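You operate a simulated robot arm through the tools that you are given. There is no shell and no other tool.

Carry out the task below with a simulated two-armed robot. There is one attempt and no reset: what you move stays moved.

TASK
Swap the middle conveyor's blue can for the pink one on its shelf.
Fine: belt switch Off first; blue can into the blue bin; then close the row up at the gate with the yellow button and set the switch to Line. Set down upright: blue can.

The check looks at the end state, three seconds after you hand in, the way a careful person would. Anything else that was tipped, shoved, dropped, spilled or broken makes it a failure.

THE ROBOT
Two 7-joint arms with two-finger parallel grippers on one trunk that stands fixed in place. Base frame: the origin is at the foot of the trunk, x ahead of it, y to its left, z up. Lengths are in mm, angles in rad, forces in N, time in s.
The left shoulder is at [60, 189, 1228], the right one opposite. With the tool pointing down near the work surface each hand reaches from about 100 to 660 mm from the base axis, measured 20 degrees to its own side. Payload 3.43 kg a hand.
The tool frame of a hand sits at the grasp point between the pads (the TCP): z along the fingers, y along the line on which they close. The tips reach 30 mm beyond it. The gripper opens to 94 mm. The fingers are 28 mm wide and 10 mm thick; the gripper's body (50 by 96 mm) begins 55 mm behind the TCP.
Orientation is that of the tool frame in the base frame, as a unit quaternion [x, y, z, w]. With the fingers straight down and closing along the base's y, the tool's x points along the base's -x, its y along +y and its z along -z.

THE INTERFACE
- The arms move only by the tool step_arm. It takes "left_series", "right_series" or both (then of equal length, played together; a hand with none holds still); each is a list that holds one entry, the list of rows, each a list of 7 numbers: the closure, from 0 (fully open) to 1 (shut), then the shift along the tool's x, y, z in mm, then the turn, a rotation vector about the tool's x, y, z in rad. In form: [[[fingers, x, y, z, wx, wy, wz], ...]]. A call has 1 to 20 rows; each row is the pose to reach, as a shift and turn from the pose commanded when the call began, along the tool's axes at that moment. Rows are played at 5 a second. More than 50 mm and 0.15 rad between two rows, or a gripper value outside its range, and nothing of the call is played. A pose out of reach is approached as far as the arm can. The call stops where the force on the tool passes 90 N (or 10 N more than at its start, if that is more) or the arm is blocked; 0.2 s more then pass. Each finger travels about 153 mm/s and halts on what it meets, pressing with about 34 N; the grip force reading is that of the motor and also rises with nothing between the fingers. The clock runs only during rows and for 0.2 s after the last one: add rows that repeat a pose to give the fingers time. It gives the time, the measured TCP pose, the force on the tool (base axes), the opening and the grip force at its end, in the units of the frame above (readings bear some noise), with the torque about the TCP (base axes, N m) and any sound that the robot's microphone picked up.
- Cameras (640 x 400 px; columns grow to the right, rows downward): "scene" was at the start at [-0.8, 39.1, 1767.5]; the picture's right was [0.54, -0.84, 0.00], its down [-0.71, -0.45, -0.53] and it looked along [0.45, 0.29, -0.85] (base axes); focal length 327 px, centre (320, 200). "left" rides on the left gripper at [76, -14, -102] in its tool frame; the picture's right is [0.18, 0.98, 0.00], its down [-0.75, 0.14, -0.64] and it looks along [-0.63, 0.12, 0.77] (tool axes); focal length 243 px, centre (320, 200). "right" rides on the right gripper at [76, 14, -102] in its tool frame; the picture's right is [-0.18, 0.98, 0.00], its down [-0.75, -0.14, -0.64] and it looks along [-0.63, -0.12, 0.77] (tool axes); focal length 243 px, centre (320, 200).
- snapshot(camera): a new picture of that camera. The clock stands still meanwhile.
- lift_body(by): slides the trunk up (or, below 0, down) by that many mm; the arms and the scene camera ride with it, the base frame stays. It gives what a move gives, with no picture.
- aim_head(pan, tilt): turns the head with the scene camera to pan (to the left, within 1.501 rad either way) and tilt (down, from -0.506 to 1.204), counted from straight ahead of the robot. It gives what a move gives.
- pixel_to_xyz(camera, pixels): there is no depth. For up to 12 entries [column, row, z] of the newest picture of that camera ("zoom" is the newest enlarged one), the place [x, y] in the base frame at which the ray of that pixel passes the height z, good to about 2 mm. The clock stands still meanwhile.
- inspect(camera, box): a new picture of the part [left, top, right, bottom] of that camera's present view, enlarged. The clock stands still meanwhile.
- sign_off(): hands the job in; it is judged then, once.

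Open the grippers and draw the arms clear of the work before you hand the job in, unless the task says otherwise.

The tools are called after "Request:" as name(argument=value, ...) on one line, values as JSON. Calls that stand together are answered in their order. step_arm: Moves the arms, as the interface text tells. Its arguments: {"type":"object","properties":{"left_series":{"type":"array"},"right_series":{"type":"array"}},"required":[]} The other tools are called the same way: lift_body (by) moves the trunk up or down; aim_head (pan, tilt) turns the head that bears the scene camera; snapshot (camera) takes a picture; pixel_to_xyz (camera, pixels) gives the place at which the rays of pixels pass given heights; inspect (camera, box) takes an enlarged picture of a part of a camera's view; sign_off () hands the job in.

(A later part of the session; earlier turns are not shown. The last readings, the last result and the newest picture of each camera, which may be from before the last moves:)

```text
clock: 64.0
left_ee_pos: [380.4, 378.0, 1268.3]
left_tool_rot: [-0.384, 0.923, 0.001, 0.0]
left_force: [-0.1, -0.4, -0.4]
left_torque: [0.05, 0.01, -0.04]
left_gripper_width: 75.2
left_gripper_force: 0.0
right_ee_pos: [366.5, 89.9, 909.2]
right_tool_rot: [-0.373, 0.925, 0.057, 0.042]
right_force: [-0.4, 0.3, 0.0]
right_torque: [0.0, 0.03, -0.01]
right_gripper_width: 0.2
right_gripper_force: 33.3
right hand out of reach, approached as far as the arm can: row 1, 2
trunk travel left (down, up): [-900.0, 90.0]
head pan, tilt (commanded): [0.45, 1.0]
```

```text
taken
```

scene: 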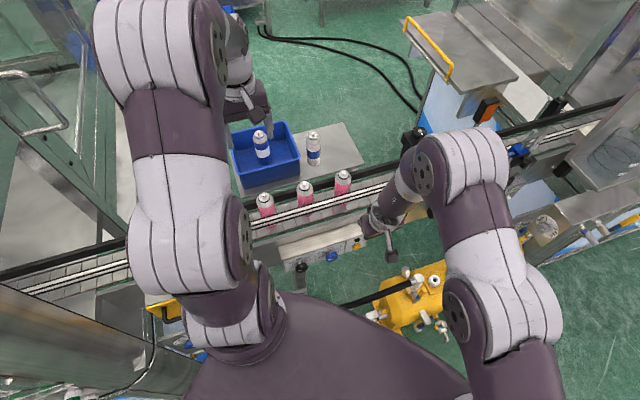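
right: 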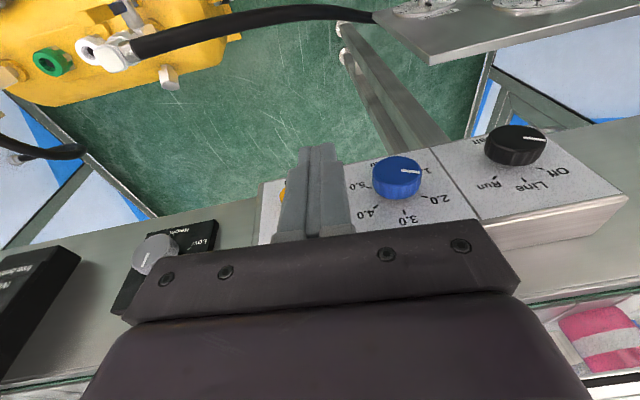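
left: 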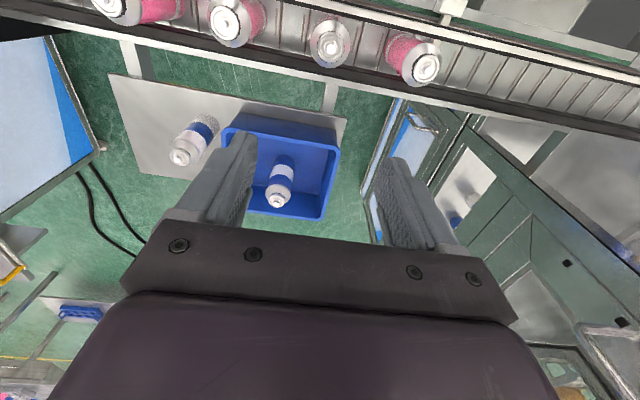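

The hand settled at (366.5,89.9,909), tilt ~8°. The button lies 28 mm further right, so I move to (400,84,874), fingers about 20 mm in front of the button.

Request:
step_arm(right_series=[[[1, -8, -15, 17, 0, 0, 0], [1, -16.3, -30, 35, 0, 0, 0], [1, -16.3, -30, 35, 0, 0, 0]]])

Request:
snapshot(camera="right")

Request:
snapshot(camera="scene")

```text
clock: 64.8
left_ee_pos: [378.9, 379.6, 1267.9]
left_tool_rot: [-0.385, 0.923, 0.0, 0.0]
left_force: [-0.2, 0.6, 0.4]
left_torque: [0.0, 0.0, 0.0]
left_gripper_width: 75.0
left_gripper_force: 0.0
right_ee_pos: [400.0, 85.0, 875.4]
right_tool_rot: [-0.373, 0.925, 0.055, 0.043]
right_force: [0.8, 0.9, -0.2]
right_torque: [0.0, -0.04, -0.01]
right_gripper_width: 0.2
right_gripper_force: 33.1
trunk travel left (down, up): [-900.0, 90.0]
head pan, tilt (commanded): [0.45, 1.0]
```

```text
taken
```

right: 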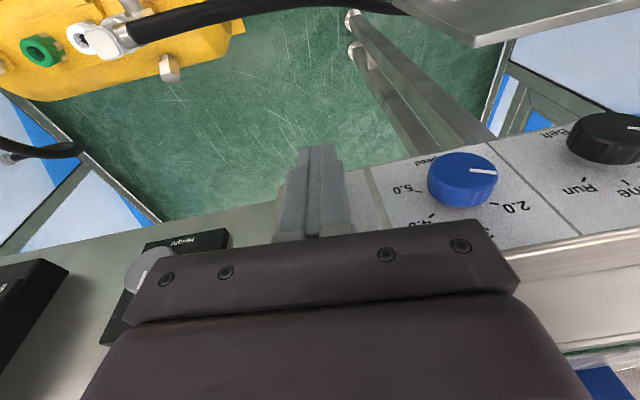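

```text
taken
```

scene: 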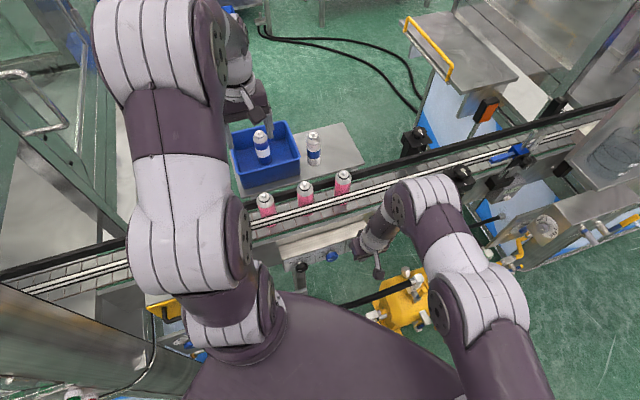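

The fingers are right in front of the button. Before pressing, I zoom the scene on the gate region to have a baseline.

Request:
inspect(camera="scene", box=[320, 100, 520, 225])

```text
3.20 times, centred on (420, 162) of scene
```

zoom: 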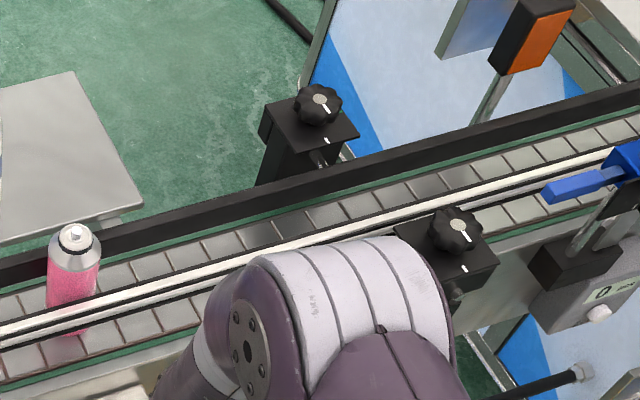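

Now I approach the button: forward 18 mm along the panel normal, reading the force.

Request:
step_arm(right_series=[[[1, -9, 0.1, 1.1, 0, 0, 0], [1, -17.9, 0.2, 2.2, 0, 0, 0]]])

Request:
step_arm(right_series=[[[1, -2, 0, 0.2, 0, 0, 0], [1, -4, 0, 0.5, 0, 0, 0]]])

Request:
inspect(camera="scene", box=[240, 120, 440, 270])

```text
clock: 65.4
left_ee_pos: [379.9, 379.5, 1267.9]
left_tool_rot: [-0.384, 0.923, 0.001, 0.001]
left_force: [-0.1, -0.3, 0.6]
left_torque: [-0.01, -0.04, 0.03]
left_gripper_width: 75.2
left_gripper_force: 0.1
right_ee_pos: [413.0, 96.6, 874.9]
right_tool_rot: [-0.373, 0.925, 0.056, 0.041]
right_force: [-1.3, -1.0, -1.1]
right_torque: [-0.07, 0.01, -0.01]
right_gripper_width: 0.3
right_gripper_force: 33.2
trunk travel left (down, up): [-900.0, 90.0]
head pan, tilt (commanded): [0.45, 1.0]
```

```text
clock: 66.0
left_ee_pos: [380.1, 378.0, 1268.6]
left_tool_rot: [-0.384, 0.923, 0.001, 0.002]
left_force: [0.4, 0.1, -0.1]
left_torque: [-0.01, -0.04, 0.03]
left_gripper_width: 75.1
left_gripper_force: 0.1
right_ee_pos: [415.5, 98.7, 874.8]
right_tool_rot: [-0.373, 0.925, 0.056, 0.042]
right_force: [-4.0, -2.8, 0.5]
right_torque: [-0.12, 0.04, 0.05]
right_gripper_width: 0.0
right_gripper_force: 33.0
trunk travel left (down, up): [-900.0, 90.0]
head pan, tilt (commanded): [0.45, 1.0]
heard: click
```

```text
2.67 times, centred on (340, 195) of scene
```

zoom: 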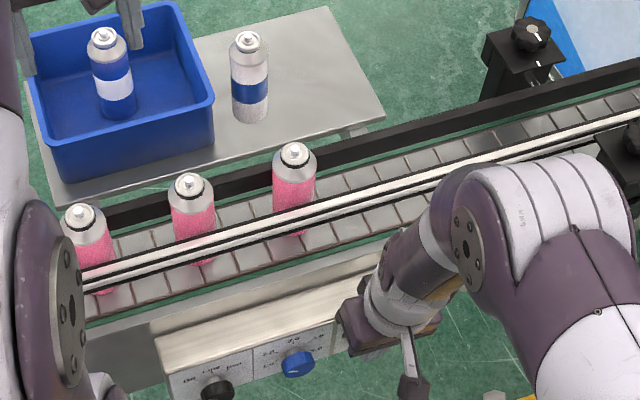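

A click was heard and the cans have shifted left by about 38 mm — so the belt runs to the left and the gate is at the left end, near the white block with blue handle. I look with the left camera for the front of the row.

Request:
snapshot(camera="left")

Request:
inspect(camera="left", box=[80, 0, 640, 200])

Request:
inspect(camera="scene", box=[0, 180, 260, 340])

```text
taken
```

left: 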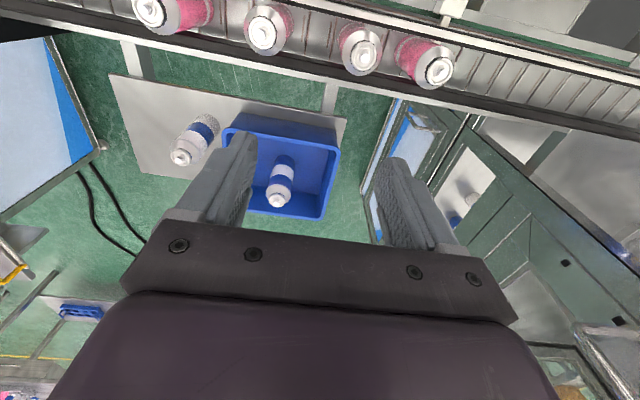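

```text
1.14 times, centred on (360, 100) of left
```

zoom: 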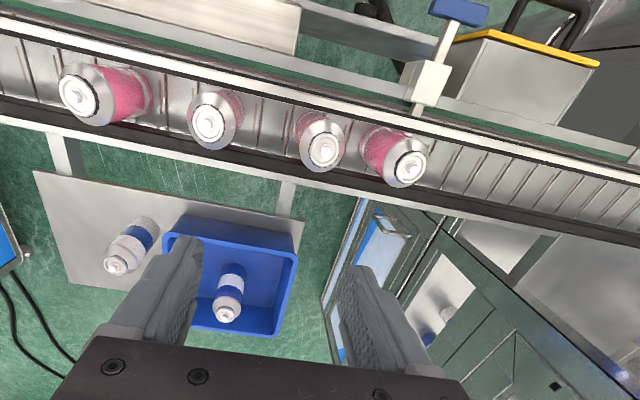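

```text
2.46 times, centred on (130, 260) of scene
```

zoom: 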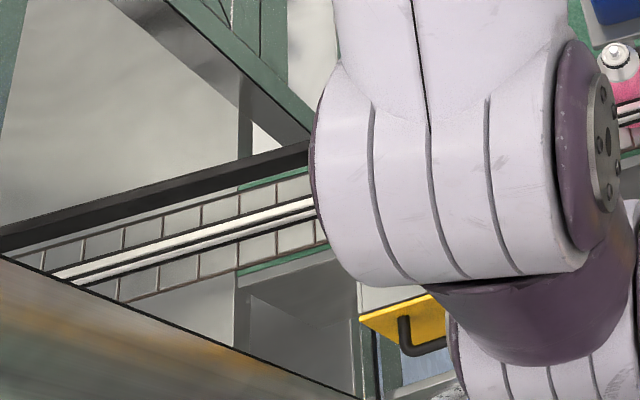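

D has already stopped at the blue-handled pin gate and the others are closing up (spacings in zoom: 131, 114, 85 px). I keep the button held a bit longer.

Request:
step_arm(right_series=[[[1, 0, 0, 0, 0, 0, 0], [1, 0, 0, 0, 0, 0, 0]]])

Request:
inspect(camera="left", box=[80, 0, 640, 200])

Request:
inspect(camera="scene", box=[200, 120, 440, 270])

```text
clock: 66.6
left_ee_pos: [379.3, 378.9, 1268.2]
left_tool_rot: [-0.384, 0.923, 0.0, 0.0]
left_force: [0.8, 0.2, 0.2]
left_torque: [-0.03, 0.0, 0.0]
left_gripper_width: 75.2
left_gripper_force: 0.2
right_ee_pos: [416.0, 99.3, 873.9]
right_tool_rot: [-0.373, 0.925, 0.056, 0.042]
right_force: [-5.2, -4.1, -0.6]
right_torque: [-0.05, 0.17, 0.0]
right_gripper_width: 0.0
right_gripper_force: 33.1
trunk travel left (down, up): [-900.0, 90.0]
head pan, tilt (commanded): [0.45, 1.0]
```

```text
1.14 times, centred on (360, 100) of left
```

zoom: 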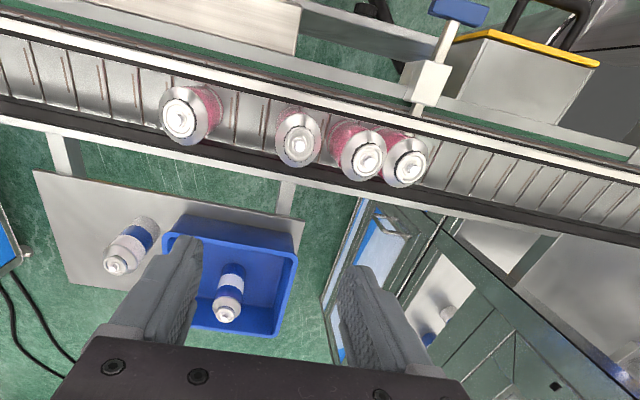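

```text
2.67 times, centred on (320, 195) of scene
```

zoom: 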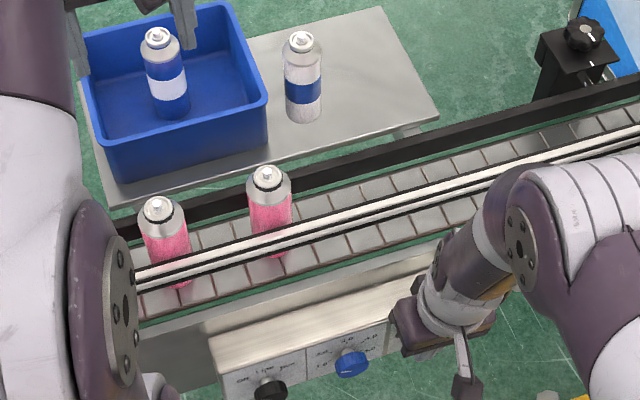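

A has met D; B and the new can still need ~30 and ~90 mm. I hold for another 0.6 s.

Request:
step_arm(right_series=[[[1, 0, 0, 0, 0, 0, 0], [1, 0, 0, 0, 0, 0, 0]]])

Request:
inspect(camera="left", box=[80, 0, 640, 200])

Request:
inspect(camera="scene", box=[200, 120, 440, 270])

```text
clock: 67.2
left_ee_pos: [379.4, 378.8, 1269.0]
left_tool_rot: [-0.384, 0.923, 0.001, 0.0]
left_force: [-0.3, -0.4, -0.2]
left_torque: [-0.03, 0.02, 0.0]
left_gripper_width: 75.4
left_gripper_force: 0.0
right_ee_pos: [415.4, 98.3, 875.0]
right_tool_rot: [-0.374, 0.925, 0.056, 0.043]
right_force: [-6.9, -4.6, -2.2]
right_torque: [-0.17, 0.19, 0.03]
right_gripper_width: 0.2
right_gripper_force: 32.6
trunk travel left (down, up): [-900.0, 90.0]
head pan, tilt (commanded): [0.45, 1.0]
```

```text
1.14 times, centred on (360, 100) of left
```

zoom: 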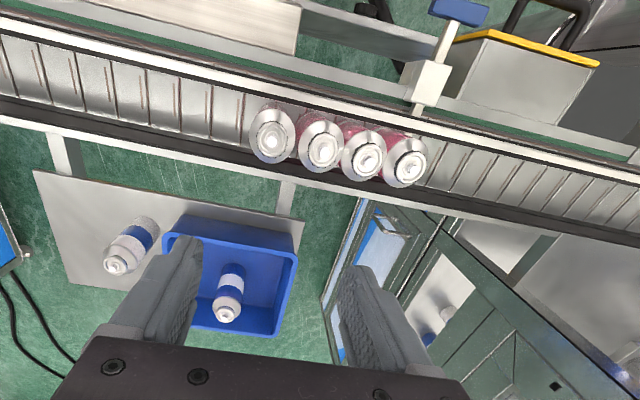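

```text
2.67 times, centred on (320, 195) of scene
```

zoom: 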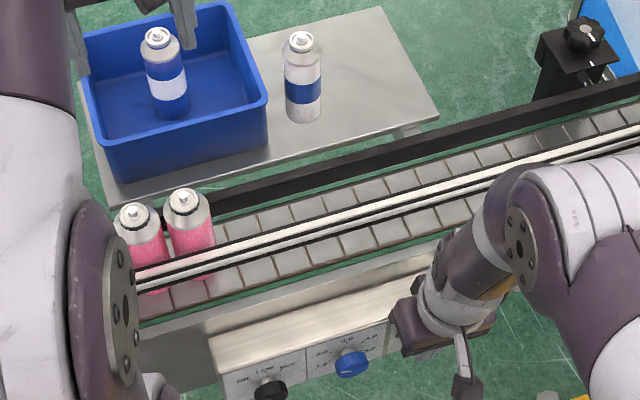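

The four pink cans now appear in a closed row at the gate. I zoom in to check gaps.

Request:
inspect(camera="left", box=[270, 70, 470, 190])

Request:
inspect(camera="left", box=[280, 0, 480, 110])

```text
3.20 times, centred on (370, 130) of left
```

zoom: 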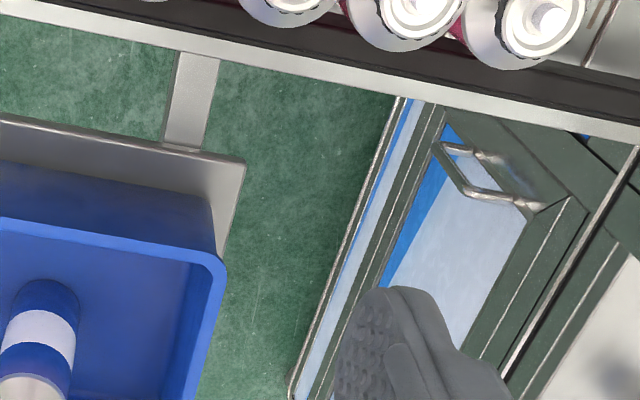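

```text
3.20 times, centred on (380, 55) of left
```

zoom: 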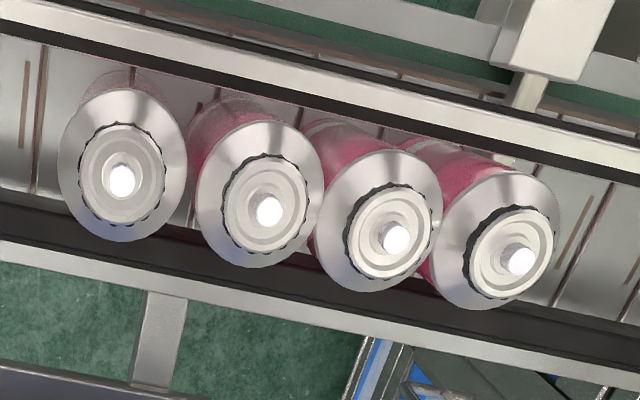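

The new can still has a ~4 mm gap to B; the others touch. I hold one more short row.

Request:
step_arm(right_series=[[[1, 0, 0, 0, 0, 0, 0]]])

Request:
inspect(camera="left", box=[280, 0, 480, 110])

```text
clock: 67.6
left_ee_pos: [380.1, 378.7, 1270.1]
left_tool_rot: [-0.384, 0.923, 0.0, 0.001]
left_force: [0.0, 0.3, -0.1]
left_torque: [0.0, 0.0, 0.0]
left_gripper_width: 75.3
left_gripper_force: 0.2
right_ee_pos: [416.2, 99.7, 873.8]
right_tool_rot: [-0.373, 0.925, 0.056, 0.042]
right_force: [-6.5, -5.6, -3.9]
right_torque: [-0.22, 0.25, 0.04]
right_gripper_width: 0.0
right_gripper_force: 33.0
trunk travel left (down, up): [-900.0, 90.0]
head pan, tilt (commanded): [0.45, 1.0]
```

```text
3.20 times, centred on (380, 55) of left
```

zoom: 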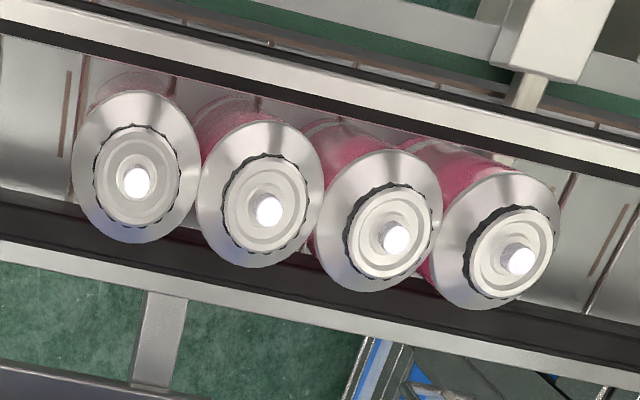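

The row is closed up: all four touch. I release the button by drawing the fingers straight back.

Request:
step_arm(right_series=[[[1, 12, 0, -1.5, 0, 0, 0], [1, 25, 0, -3, 0, 0, 0], [1, 25, 0, -3, 0, 0, 0]]])

Request:
inspect(camera="left", box=[280, 0, 480, 110])

Request:
snapshot(camera="right")

```text
clock: 68.4
left_ee_pos: [380.9, 379.4, 1267.8]
left_tool_rot: [-0.385, 0.923, -0.001, 0.0]
left_force: [-0.9, 0.6, 0.0]
left_torque: [0.0, -0.02, -0.03]
left_gripper_width: 75.2
left_gripper_force: 0.1
right_ee_pos: [399.4, 82.5, 875.3]
right_tool_rot: [-0.373, 0.925, 0.056, 0.044]
right_force: [0.5, 0.6, -0.4]
right_torque: [-0.01, 0.02, 0.0]
right_gripper_width: 0.0
right_gripper_force: 32.7
trunk travel left (down, up): [-900.0, 90.0]
head pan, tilt (commanded): [0.45, 1.0]
```

```text
3.20 times, centred on (380, 55) of left
```

zoom: 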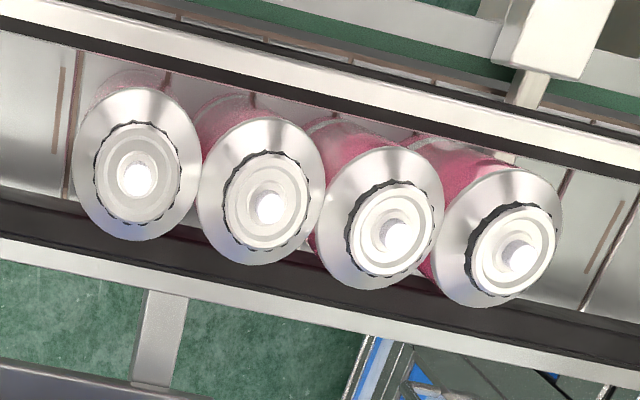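

```text
taken
```

right: 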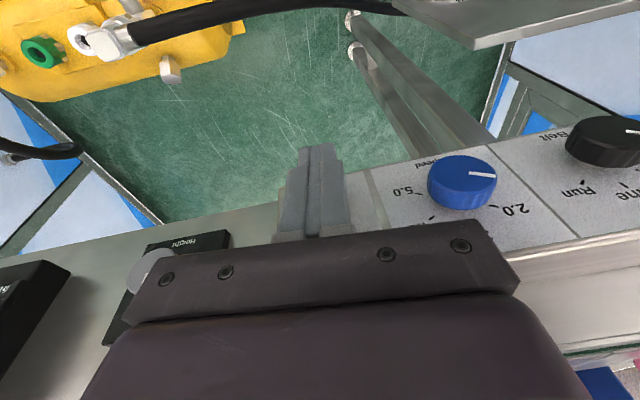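

The button is released and the row is still closed. For the return to Line I want the knob's centre more precisely, so I zoom onto it from this lower viewpoint and from the scene.

Request:
inspect(camera="right", box=[540, 90, 640, 190])

Request:
inspect(camera="scene", box=[286, 252, 318, 280])

```text
4.00 times, centred on (590, 140) of right
```

zoom: 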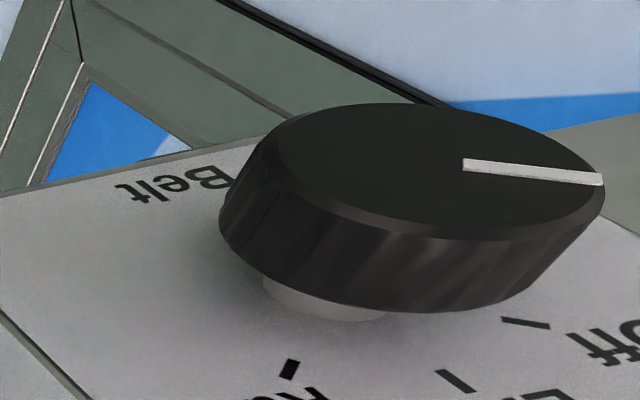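

```text
14.29 times, centred on (302, 266) of scene
```

zoom: 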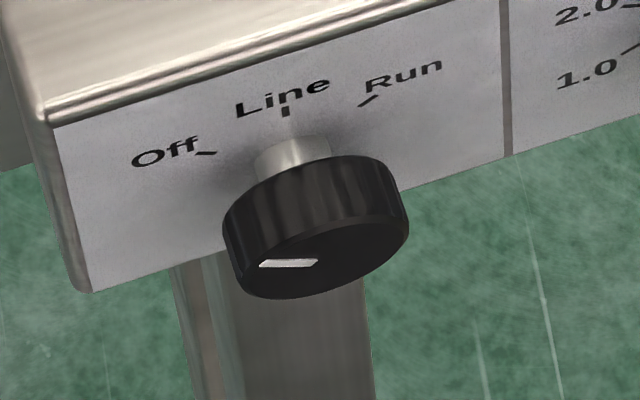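

I query both rays for the knob's face centre: scene zoom (323,258), right (620.3,133).

Request:
pixel_to_xyz(camera="zoom", pixels=[[323, 258, 855], [323, 258, 850], [323, 258, 845], [323, 258, 840]])

Request:
pixel_to_xyz(camera="right", pixels=[[620.3, 133, 855], [620.3, 133, 850], [620.3, 133, 845], [620.3, 133, 840]])

```text
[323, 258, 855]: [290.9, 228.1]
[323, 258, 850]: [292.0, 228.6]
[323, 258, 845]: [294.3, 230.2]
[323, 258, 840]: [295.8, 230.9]
```

```text
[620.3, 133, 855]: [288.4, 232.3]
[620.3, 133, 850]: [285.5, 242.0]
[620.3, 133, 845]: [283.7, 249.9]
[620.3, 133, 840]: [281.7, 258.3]
```

The selector centre is about l≈−44, z≈853. I raise the right hand, open its fingers, restore the 25° tilt with a slight left lean, and move along the panel to hover over the selector.

Request:
step_arm(right_series=[[[1, -3.7, 2.1, -29.7, 0, 0, 0], [0.8, -7.4, 4.2, -59.4, 0, 0, 0], [0.5, -8.7, 46.1, -58.2, 0.0515, -0.0622, -0.0178], [0.25, -9.9, 87.7, -55, 0.103, -0.1245, -0.0357], [0.25, -10.3, 128.6, -52.1, 0.1544, -0.1867, -0.0535], [0.25, -11.6, 167.5, -49.2, 0.2059, -0.249, -0.0714], [0.25, -12.3, 201.3, -46.7, 0.2574, -0.3112, -0.0892], [0.25, -12.3, 201.3, -46.7, 0.2574, -0.3112, -0.0892], [0.25, -12.3, 201.3, -46.7, 0.2574, -0.3112, -0.0892]]])

Request:
snapshot(camera="right")

Request:
snapshot(camera="scene")

```text
clock: 70.4
left_ee_pos: [380.0, 378.3, 1268.3]
left_tool_rot: [-0.384, 0.923, 0.001, 0.001]
left_force: [-0.1, 0.4, 0.9]
left_torque: [-0.05, 0.02, -0.01]
left_gripper_width: 75.0
left_gripper_force: 0.0
right_ee_pos: [285.9, 222.8, 937.0]
right_tool_rot: [-0.37, 0.898, -0.011, 0.238]
right_force: [0.1, 0.0, 0.2]
right_torque: [-0.03, -0.04, 0.01]
right_gripper_width: 70.4
right_gripper_force: 0.1
trunk travel left (down, up): [-900.0, 90.0]
head pan, tilt (commanded): [0.45, 1.0]
```

```text
taken
```

right: 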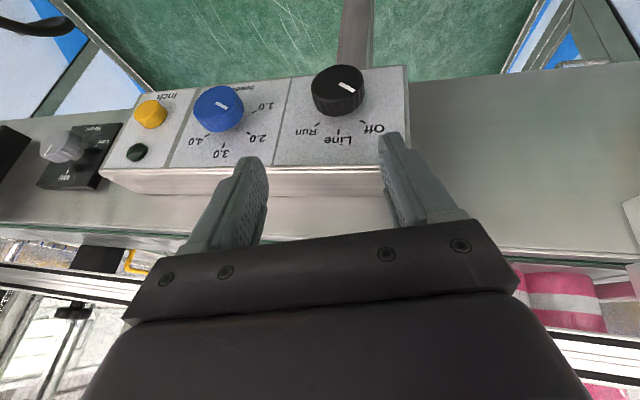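

```text
taken
```

scene: 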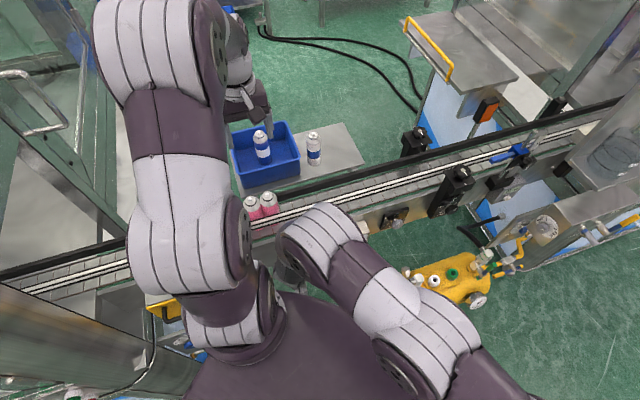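

The hand is at (285.9,222.8,937), about 20 mm off my target. I hold one more moment to see if it settles.

Request:
step_arm(right_series=[[[0.25, 0, 0, 0, 0, 0, 0], [0.25, 0, 0, 0, 0, 0, 0], [0.25, 0, 0, 0, 0, 0, 0]]])

Request:
inspect(camera="scene", box=[230, 180, 510, 390])

```text
clock: 71.2
left_ee_pos: [381.6, 378.9, 1267.6]
left_tool_rot: [-0.384, 0.923, 0.001, 0.001]
left_force: [0.2, -0.2, -1.5]
left_torque: [-0.03, -0.02, -0.03]
left_gripper_width: 75.2
left_gripper_force: 0.2
right_ee_pos: [286.8, 222.3, 938.0]
right_tool_rot: [-0.368, 0.899, -0.01, 0.238]
right_force: [0.2, 1.0, 0.0]
right_torque: [0.02, 0.01, 0.01]
right_gripper_width: 70.7
right_gripper_force: 0.1
trunk travel left (down, up): [-900.0, 90.0]
head pan, tilt (commanded): [0.45, 1.0]
```

```text
1.90 times, centred on (370, 285) of scene
```

zoom: 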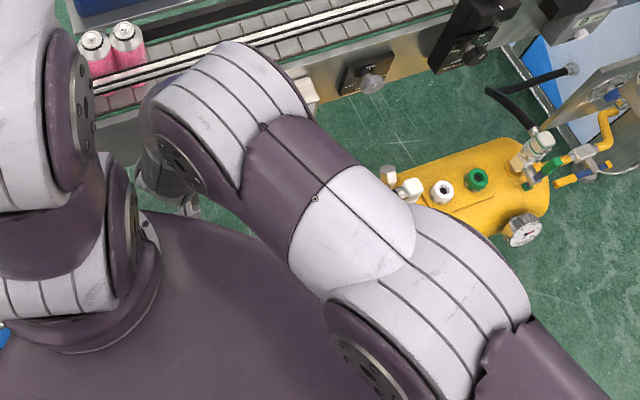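

The pose is steady with no force. I make a small downward test move of 20 mm to see how it follows.

Request:
step_arm(right_series=[[[0.25, 4.2, 2, 8.9, 0, 0, 0], [0.25, 8.4, 3.9, 17.7, 0, 0, 0], [0.25, 8.4, 3.9, 17.7, 0, 0, 0]]])

Request:
snapshot(camera="right")

```text
clock: 72.0
left_ee_pos: [373.8, 374.0, 1272.8]
left_tool_rot: [-0.384, 0.923, 0.001, 0.004]
left_force: [-0.3, 0.0, -0.2]
left_torque: [0.0, 0.0, 0.02]
left_gripper_width: 75.0
left_gripper_force: 0.1
right_ee_pos: [283.5, 227.6, 931.3]
right_tool_rot: [-0.367, 0.896, 0.0, 0.249]
right_force: [-27.4, -27.2, 37.6]
right_torque: [0.84, 0.79, 1.18]
right_gripper_width: 65.5
right_gripper_force: 0.2
trunk travel left (down, up): [-900.0, 90.0]
head pan, tilt (commanded): [0.45, 1.0]
```

```text
taken
```

right: 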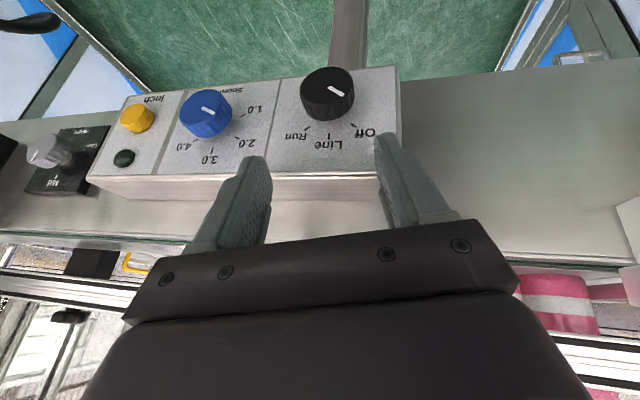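

The fingertips met the panel's top lip (−27,−27,+38 N) — the wrist seems squeezed forward by the torso at this tilt. I go back up and reduce the tilt to about 10°, which moves the wrist away from the torso.

Request:
step_arm(right_series=[[[0.25, -8.4, -3.9, -17.7, 0, 0, 0], [0.25, -16.8, -7.8, -35.5, 0, 0.06, 0], [0.25, -21, -9.8, -44, 0, 0.13, 0], [0.25, -25, -11.8, -53, 0, 0.2, 0], [0.25, -25, -11.8, -53, 0, 0.26, 0], [0.25, -25, -11.8, -53, 0, 0.26, 0]]])

Request:
snapshot(camera="right")

Request:
inspect(camera="scene", box=[230, 180, 510, 390])

```text
clock: 73.4
left_ee_pos: [380.0, 379.2, 1268.2]
left_tool_rot: [-0.384, 0.923, 0.0, -0.001]
left_force: [0.1, 0.2, -0.4]
left_torque: [0.01, 0.01, 0.0]
left_gripper_width: 75.3
left_gripper_force: 0.2
right_ee_pos: [266.6, 229.0, 976.7]
right_tool_rot: [-0.389, 0.912, -0.057, 0.119]
right_force: [-0.5, 1.4, -0.4]
right_torque: [0.04, 0.0, 0.03]
right_gripper_width: 70.6
right_gripper_force: 0.0
trunk travel left (down, up): [-900.0, 90.0]
head pan, tilt (commanded): [0.45, 1.0]
```

```text
taken
```

right: 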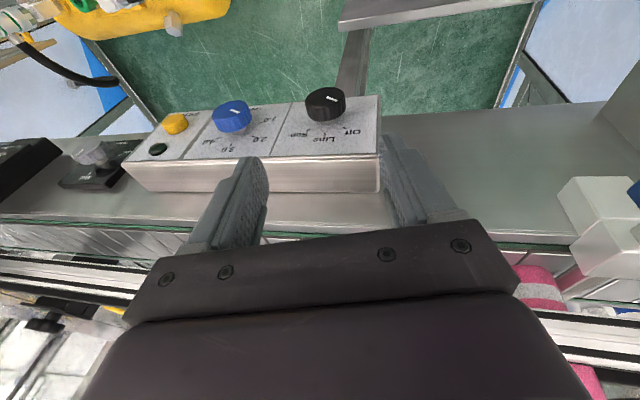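

```text
1.90 times, centred on (370, 285) of scene
```

zoom: 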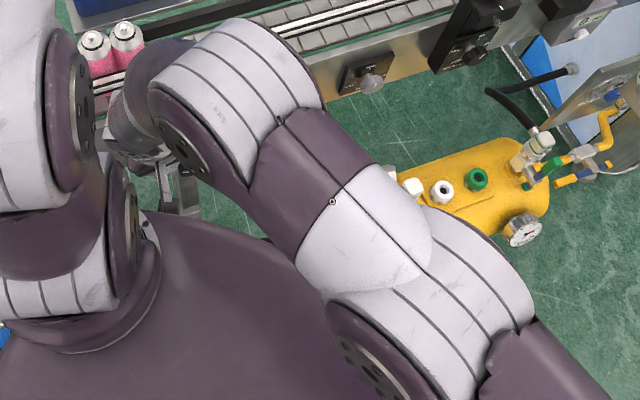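

Now the pose follows the command (266.6,229,976.7) with 10° tilt. I descend around the knob along the lean, staying ~10 mm back from the panel, then look.

Request:
step_arm(right_series=[[[0.25, 2.7, 3.8, 28, 0, 0, 0], [0.25, 5.5, 7.7, 56.7, 0, 0, 0], [0.25, 9, 7.5, 82, 0, 0, 0], [0.25, 12.3, 7.4, 106.3, 0, 0, 0], [0.25, 12.3, 7.4, 106.3, 0, 0, 0]]])

Request:
snapshot(camera="right")

```text
clock: 74.6
left_ee_pos: [380.0, 380.1, 1268.1]
left_tool_rot: [-0.385, 0.923, 0.001, 0.0]
left_force: [0.1, 0.0, -0.6]
left_torque: [0.01, -0.02, -0.02]
left_gripper_width: 75.2
left_gripper_force: 0.0
right_ee_pos: [279.6, 225.2, 870.6]
right_tool_rot: [-0.387, 0.913, -0.057, 0.118]
right_force: [-0.6, -0.5, -1.3]
right_torque: [0.02, 0.03, -0.02]
right_gripper_width: 70.5
right_gripper_force: 0.2
trunk travel left (down, up): [-900.0, 90.0]
head pan, tilt (commanded): [0.45, 1.0]
```

```text
taken
```

right: 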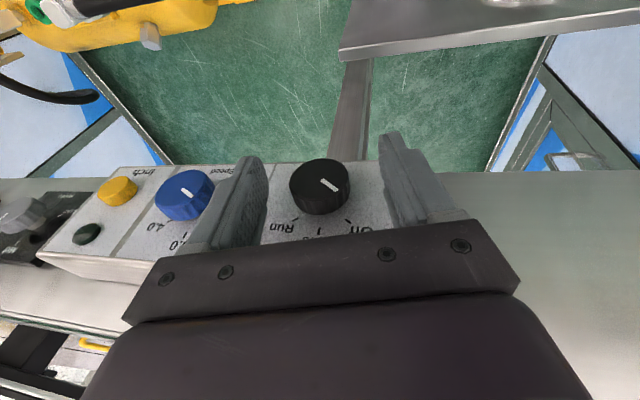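

The knob (320,187) lies centred between the fingers, no contact. I move 4.5 mm forward and close on it.

Request:
step_arm(right_series=[[[0.25, -4.4, 0, 0.8, 0, 0, 0], [0.45, -4.4, 0, 0.8, 0, 0, 0], [0.6, -4.4, 0, 0.8, 0, 0, 0], [0.8, -4.4, 0, 0.8, 0, 0, 0], [0.8, -4.4, 0, 0.8, 0, 0, 0]]])

Request:
inspect(camera="right", box=[220, 120, 440, 260])

```text
clock: 75.8
left_ee_pos: [382.2, 378.9, 1268.0]
left_tool_rot: [-0.384, 0.923, 0.001, -0.001]
left_force: [-0.5, 0.7, 0.2]
left_torque: [0.03, 0.03, 0.0]
left_gripper_width: 75.2
left_gripper_force: 0.0
right_ee_pos: [284.7, 225.5, 871.0]
right_tool_rot: [-0.388, 0.912, -0.058, 0.118]
right_force: [11.4, -8.2, 9.4]
right_torque: [-0.68, 0.32, -0.28]
right_gripper_width: 35.5
right_gripper_force: 44.7
trunk travel left (down, up): [-900.0, 90.0]
head pan, tilt (commanded): [0.45, 1.0]
```

```text
2.86 times, centred on (330, 190) of right
```

zoom: 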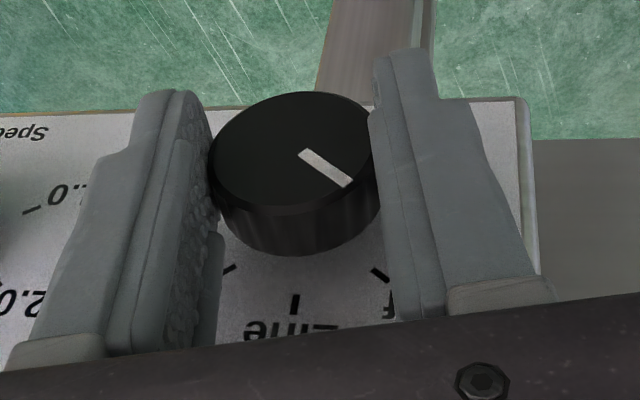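

Gripped at 35.5 mm; combining both grips gives the true knob centre at l≈−44.8, z≈857. I rotate clockwise about that centre by 0.75 rad, toward Line.

Request:
step_arm(right_series=[[[0.8, 0, -2, 0, 0, 0, 0], [0.8, 0, -3.8, 0.1, -0.123, 0, 0.022], [0.8, 0.1, -5.5, 0.4, -0.246, 0, 0.0435], [0.8, 0.2, -7.2, 1, -0.369, 0, 0.065], [0.8, 0.3, -8.9, 1.7, -0.4925, 0, 0.087], [0.8, 0.5, -10.4, 2.7, -0.616, 0, 0.109], [0.8, 0.7, -11.7, 3.8, -0.739, 0, 0.13], [0.8, 0.7, -11.7, 3.8, -0.739, 0, 0.13]]])

Request:
inspect(camera="right", box=[220, 120, 440, 260])

Request:
inspect(camera="left", box=[280, 0, 480, 110])

```text
clock: 77.6
left_ee_pos: [378.9, 378.6, 1269.4]
left_tool_rot: [-0.385, 0.923, 0.0, 0.001]
left_force: [0.3, 1.1, 0.0]
left_torque: [0.02, -0.02, 0.01]
left_gripper_width: 75.3
left_gripper_force: 0.0
right_ee_pos: [288.6, 213.9, 866.9]
right_tool_rot: [-0.346, 0.895, 0.281, -0.029]
right_force: [-8.8, -18.5, -4.7]
right_torque: [-1.0, 0.91, 0.64]
right_gripper_width: 35.0
right_gripper_force: 45.2
right hand out of reach, approached as far as the arm can: row 3, 4
trunk travel left (down, up): [-900.0, 90.0]
head pan, tilt (commanded): [0.45, 1.0]
```

```text
2.86 times, centred on (330, 190) of right
```

zoom: 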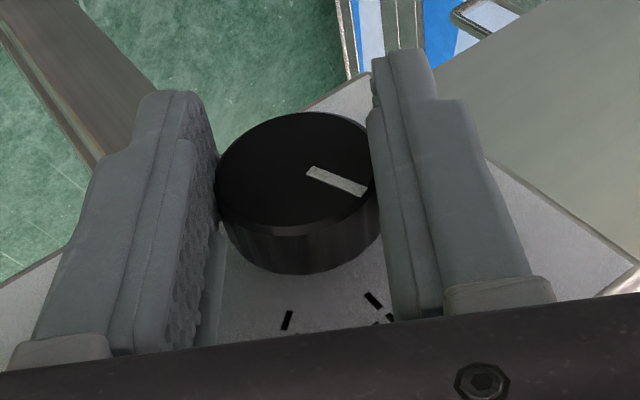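

```text
3.20 times, centred on (380, 55) of left
```

zoom: 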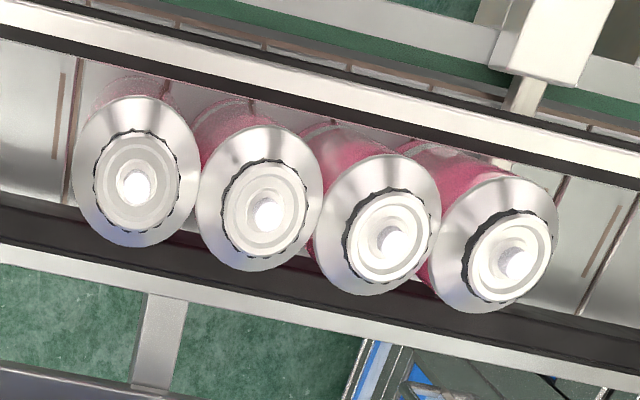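

The hand rolled to 0.55 but slid back a bit on the knob (d≈355), so the knob lagged: its mark is about 24° from Off. I turn 0.14 rad further to pass the midpoint, pressing forward slightly.

Request:
step_arm(right_series=[[[0.9, -1, -1, 0.2, -0.069, 0, 0.012], [0.9, -1, -2, 0.3, -0.138, 0, 0.024], [0.9, -1, -2, 0.3, -0.138, 0, 0.024]]])

Request:
inspect(camera="right", box=[220, 120, 440, 260])

Request:
snapshot(camera="scene")

```text
clock: 78.4
left_ee_pos: [378.6, 373.3, 1270.8]
left_tool_rot: [-0.384, 0.923, 0.002, 0.002]
left_force: [0.7, 0.2, 0.6]
left_torque: [0.04, 0.0, 0.01]
left_gripper_width: 74.8
left_gripper_force: 0.1
right_ee_pos: [292.8, 214.3, 869.1]
right_tool_rot: [-0.331, 0.877, 0.344, -0.053]
right_force: [-8.2, -37.9, -1.1]
right_torque: [-2.02, -2.34, -0.8]
right_gripper_width: 36.2
right_gripper_force: 22.8
trunk travel left (down, up): [-900.0, 90.0]
head pan, tilt (commanded): [0.45, 1.0]
```

```text
2.86 times, centred on (330, 190) of right
```

zoom: 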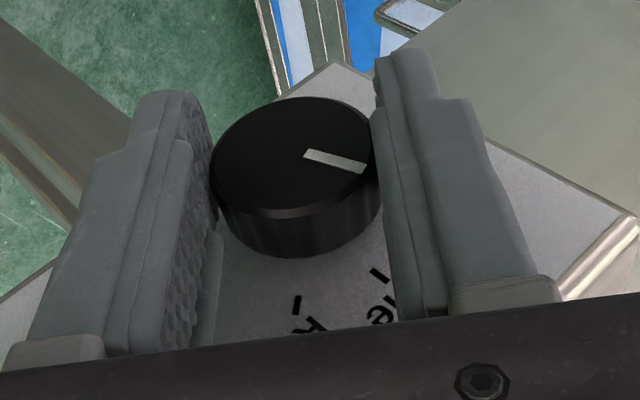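

```text
taken
```

scene: 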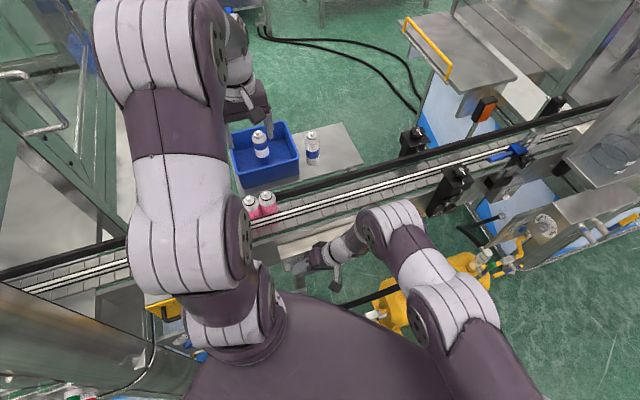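

The knob is right about midway (28° from the Line tick). I release and see where it settles.

Request:
step_arm(right_series=[[[0.3, 0, 0, 0, 0, 0, 0], [0.25, 0, 0, 0, 0, 0, 0], [0.25, 0, 0, 0, 0, 0, 0]]])

Request:
inspect(camera="right", box=[220, 120, 440, 260])

```text
clock: 79.2
left_ee_pos: [378.5, 378.1, 1269.7]
left_tool_rot: [-0.384, 0.923, 0.0, 0.001]
left_force: [0.6, 0.0, -0.1]
left_torque: [-0.03, 0.01, 0.03]
left_gripper_width: 75.2
left_gripper_force: 0.1
right_ee_pos: [292.8, 216.0, 869.5]
right_tool_rot: [-0.331, 0.877, 0.344, -0.053]
right_force: [0.1, -6.9, 11.6]
right_torque: [0.06, -0.72, -0.42]
right_gripper_width: 70.4
right_gripper_force: 0.0
trunk travel left (down, up): [-900.0, 90.0]
head pan, tilt (commanded): [0.45, 1.0]
```

```text
2.86 times, centred on (330, 190) of right
```

zoom: 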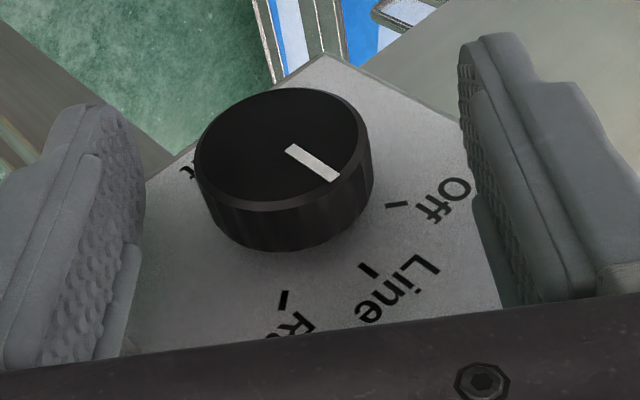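

It moved toward Line (mark at 32°, Line tick at 41°). I wait a moment more and look again.

Request:
step_arm(right_series=[[[0.25, 0, 0, 0, 0, 0, 0], [0.25, 0, 0, 0, 0, 0, 0], [0.25, 0, 0, 0, 0, 0, 0]]])

Request:
inspect(camera="right", box=[220, 120, 440, 260])

Request:
snapshot(camera="right")

```text
clock: 80.0
left_ee_pos: [380.3, 377.8, 1268.5]
left_tool_rot: [-0.384, 0.923, 0.001, 0.001]
left_force: [-0.1, -0.1, 0.0]
left_torque: [-0.02, -0.04, 0.0]
left_gripper_width: 75.0
left_gripper_force: 0.0
right_ee_pos: [294.4, 218.9, 869.7]
right_tool_rot: [-0.333, 0.876, 0.345, -0.052]
right_force: [1.8, -5.9, 19.5]
right_torque: [-0.15, -1.0, -0.3]
right_gripper_width: 70.6
right_gripper_force: 0.1
trunk travel left (down, up): [-900.0, 90.0]
head pan, tilt (commanded): [0.45, 1.0]
```

```text
2.86 times, centred on (330, 190) of right
```

zoom: 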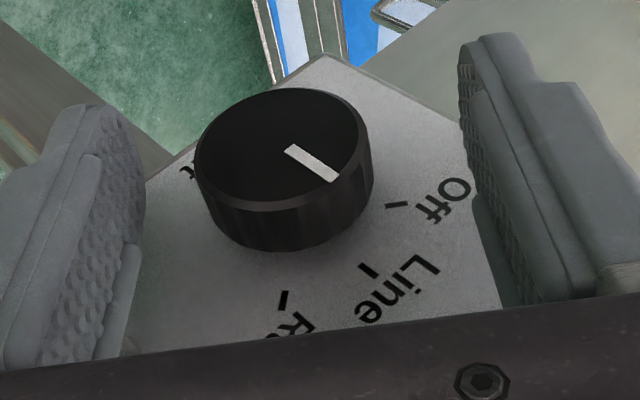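

```text
taken
```

right: 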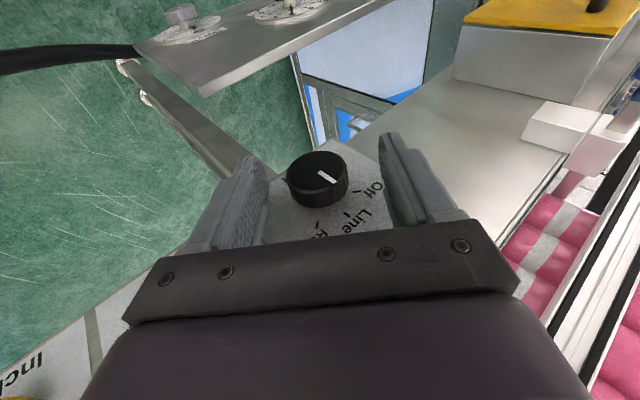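

Working out the view geometry, the Line direction at the knob should appear at 34°, and the mark is at 33° — so the selector is on Line. I back the hand straight off the panel after easing up 3 mm.

Request:
step_arm(right_series=[[[0.25, -0.4, 1.9, -2.3, 0, 0, 0], [0.25, 9.4, 1.9, -4, 0, 0, 0], [0.25, 19.3, 1.9, -5.8, 0, 0, 0], [0.25, 31, 1.9, -7.9, 0, 0, 0]]])

Request:
snapshot(camera="right")

Request:
snapshot(camera="scene")

```text
clock: 81.0
left_ee_pos: [380.6, 379.5, 1267.1]
left_tool_rot: [-0.385, 0.923, -0.001, 0.001]
left_force: [-0.2, -0.3, -0.5]
left_torque: [0.02, -0.02, 0.0]
left_gripper_width: 75.4
left_gripper_force: 0.1
right_ee_pos: [272.3, 194.1, 870.6]
right_tool_rot: [-0.333, 0.877, 0.343, -0.054]
right_force: [0.0, -0.3, 0.2]
right_torque: [0.0, -0.01, 0.03]
right_gripper_width: 70.0
right_gripper_force: 0.0
trunk travel left (down, up): [-900.0, 90.0]
head pan, tilt (commanded): [0.45, 1.0]
```

```text
taken
```

right: 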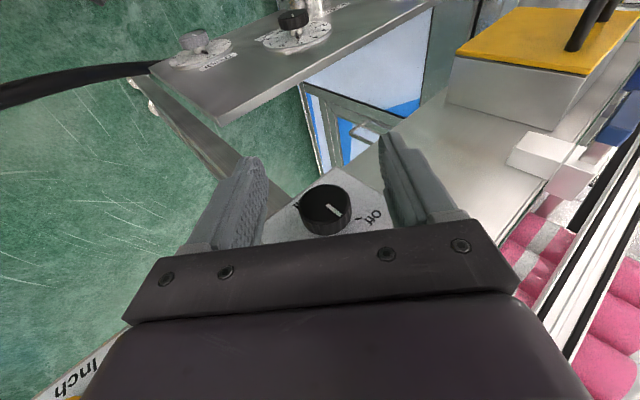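

```text
taken
```

scene: 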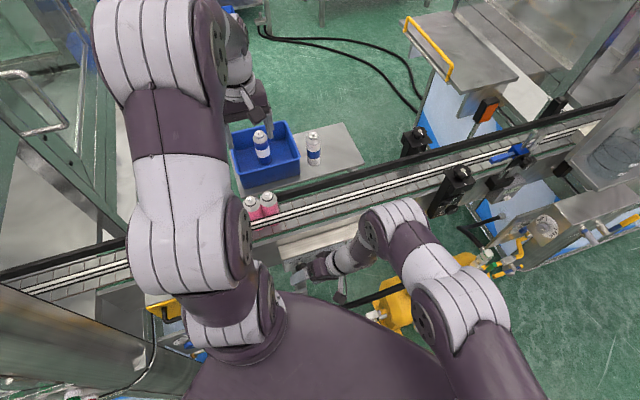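

Free of contact and the row looks unchanged. I withdraw the right hand up and to the right, un-leaning it on the way.

Request:
step_arm(right_series=[[[0.25, -5.5, 25.6, -30.3, 0, 0, 0], [0.25, -8.8, 43, -67.8, 0, 0, 0], [0.25, -3.6, 48, -110.8, 0.09, 0, -0.016], [0.25, 5, 44, -155.5, 0.19, 0, -0.033], [0.25, 13.8, 36.7, -198.8, 0.29, 0, -0.05], [0.25, 25.8, 27.7, -240.4, 0.39, 0, -0.068], [0.25, 39.8, 16.1, -279.1, 0.49, 0, -0.086], [0.25, 55.7, 1.9, -315.2, 0.59, 0, -0.104], [0.25, 73.3, -13.4, -349.9, 0.68, 0, -0.12], [0, 91.5, -30.3, -380.7, 0.68, 0, -0.12], [0, 91.5, -30.3, -380.7, 0.68, 0, -0.12]]])

Request:
snapshot(camera="right")

Request:
snapshot(camera="scene")

```text
clock: 83.4
left_ee_pos: [380.0, 379.9, 1268.5]
left_tool_rot: [-0.385, 0.923, 0.0, 0.0]
left_force: [-0.3, 0.8, -0.3]
left_torque: [-0.01, 0.02, 0.03]
left_gripper_width: 74.9
left_gripper_force: 0.1
right_ee_pos: [341.9, -93.7, 1128.1]
right_tool_rot: [-0.382, 0.92, 0.032, 0.08]
right_force: [0.4, -0.1, -0.2]
right_torque: [-0.02, 0.0, 0.0]
right_gripper_width: 94.0
right_gripper_force: 0.0
trunk travel left (down, up): [-900.0, 90.0]
head pan, tilt (commanded): [0.45, 1.0]
```

```text
taken
```

right: 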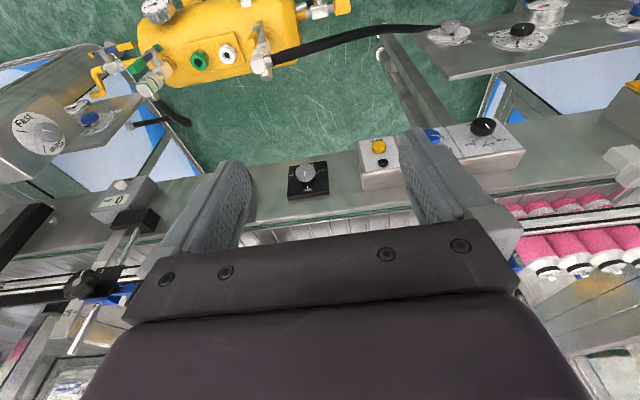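

```text
taken
```

scene: 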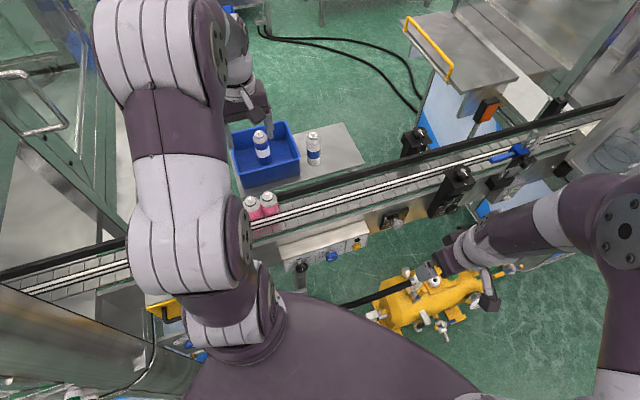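

Right hand is clear. I verify the panel (selector on Line, speed knob still at 1.0), the row and the bin with zooms.

Request:
inspect(camera="scene", box=[280, 235, 380, 290])

Request:
inspect(camera="scene", box=[286, 252, 318, 280])

Request:
inspect(camera="right", box=[420, 90, 640, 290])

Request:
inspect(camera="left", box=[80, 0, 640, 220])

```text
6.40 times, centred on (330, 262) of scene
```

zoom: 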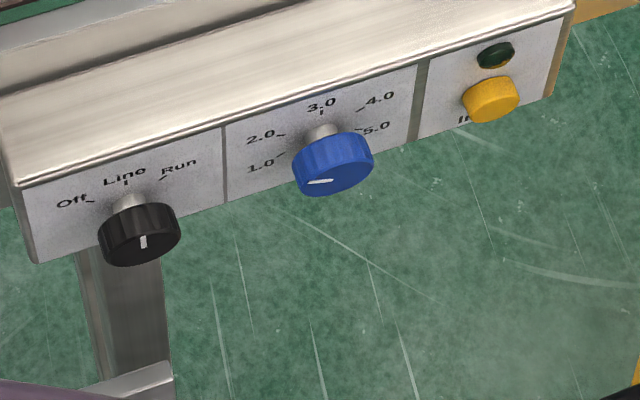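

```text
14.29 times, centred on (302, 266) of scene
```

zoom: 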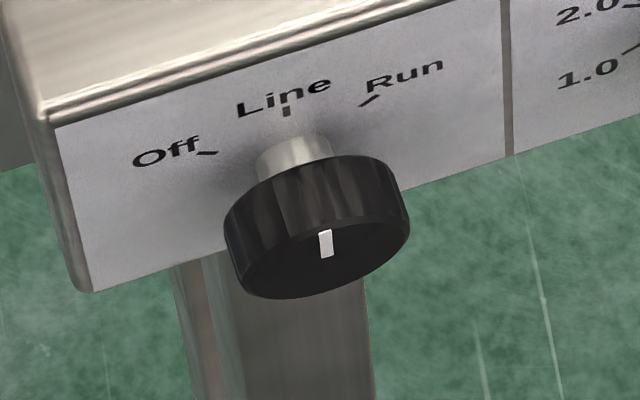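

```text
2.00 times, centred on (530, 190) of right
```

zoom: 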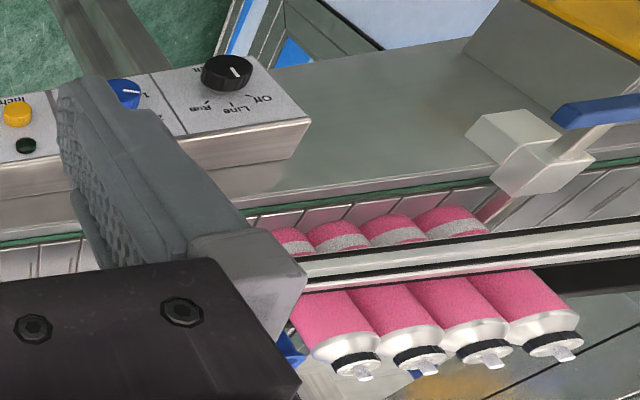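

```text
1.14 times, centred on (360, 110) of left
```

zoom: 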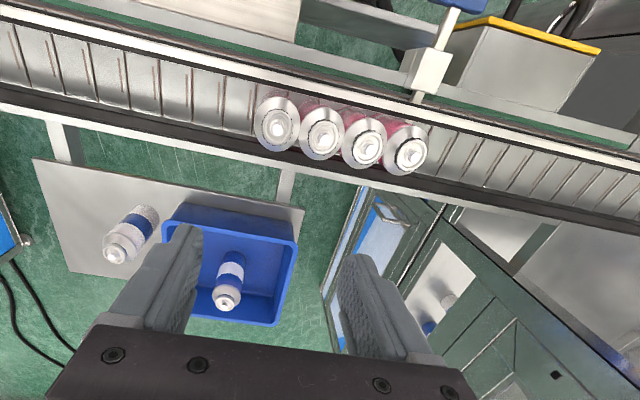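

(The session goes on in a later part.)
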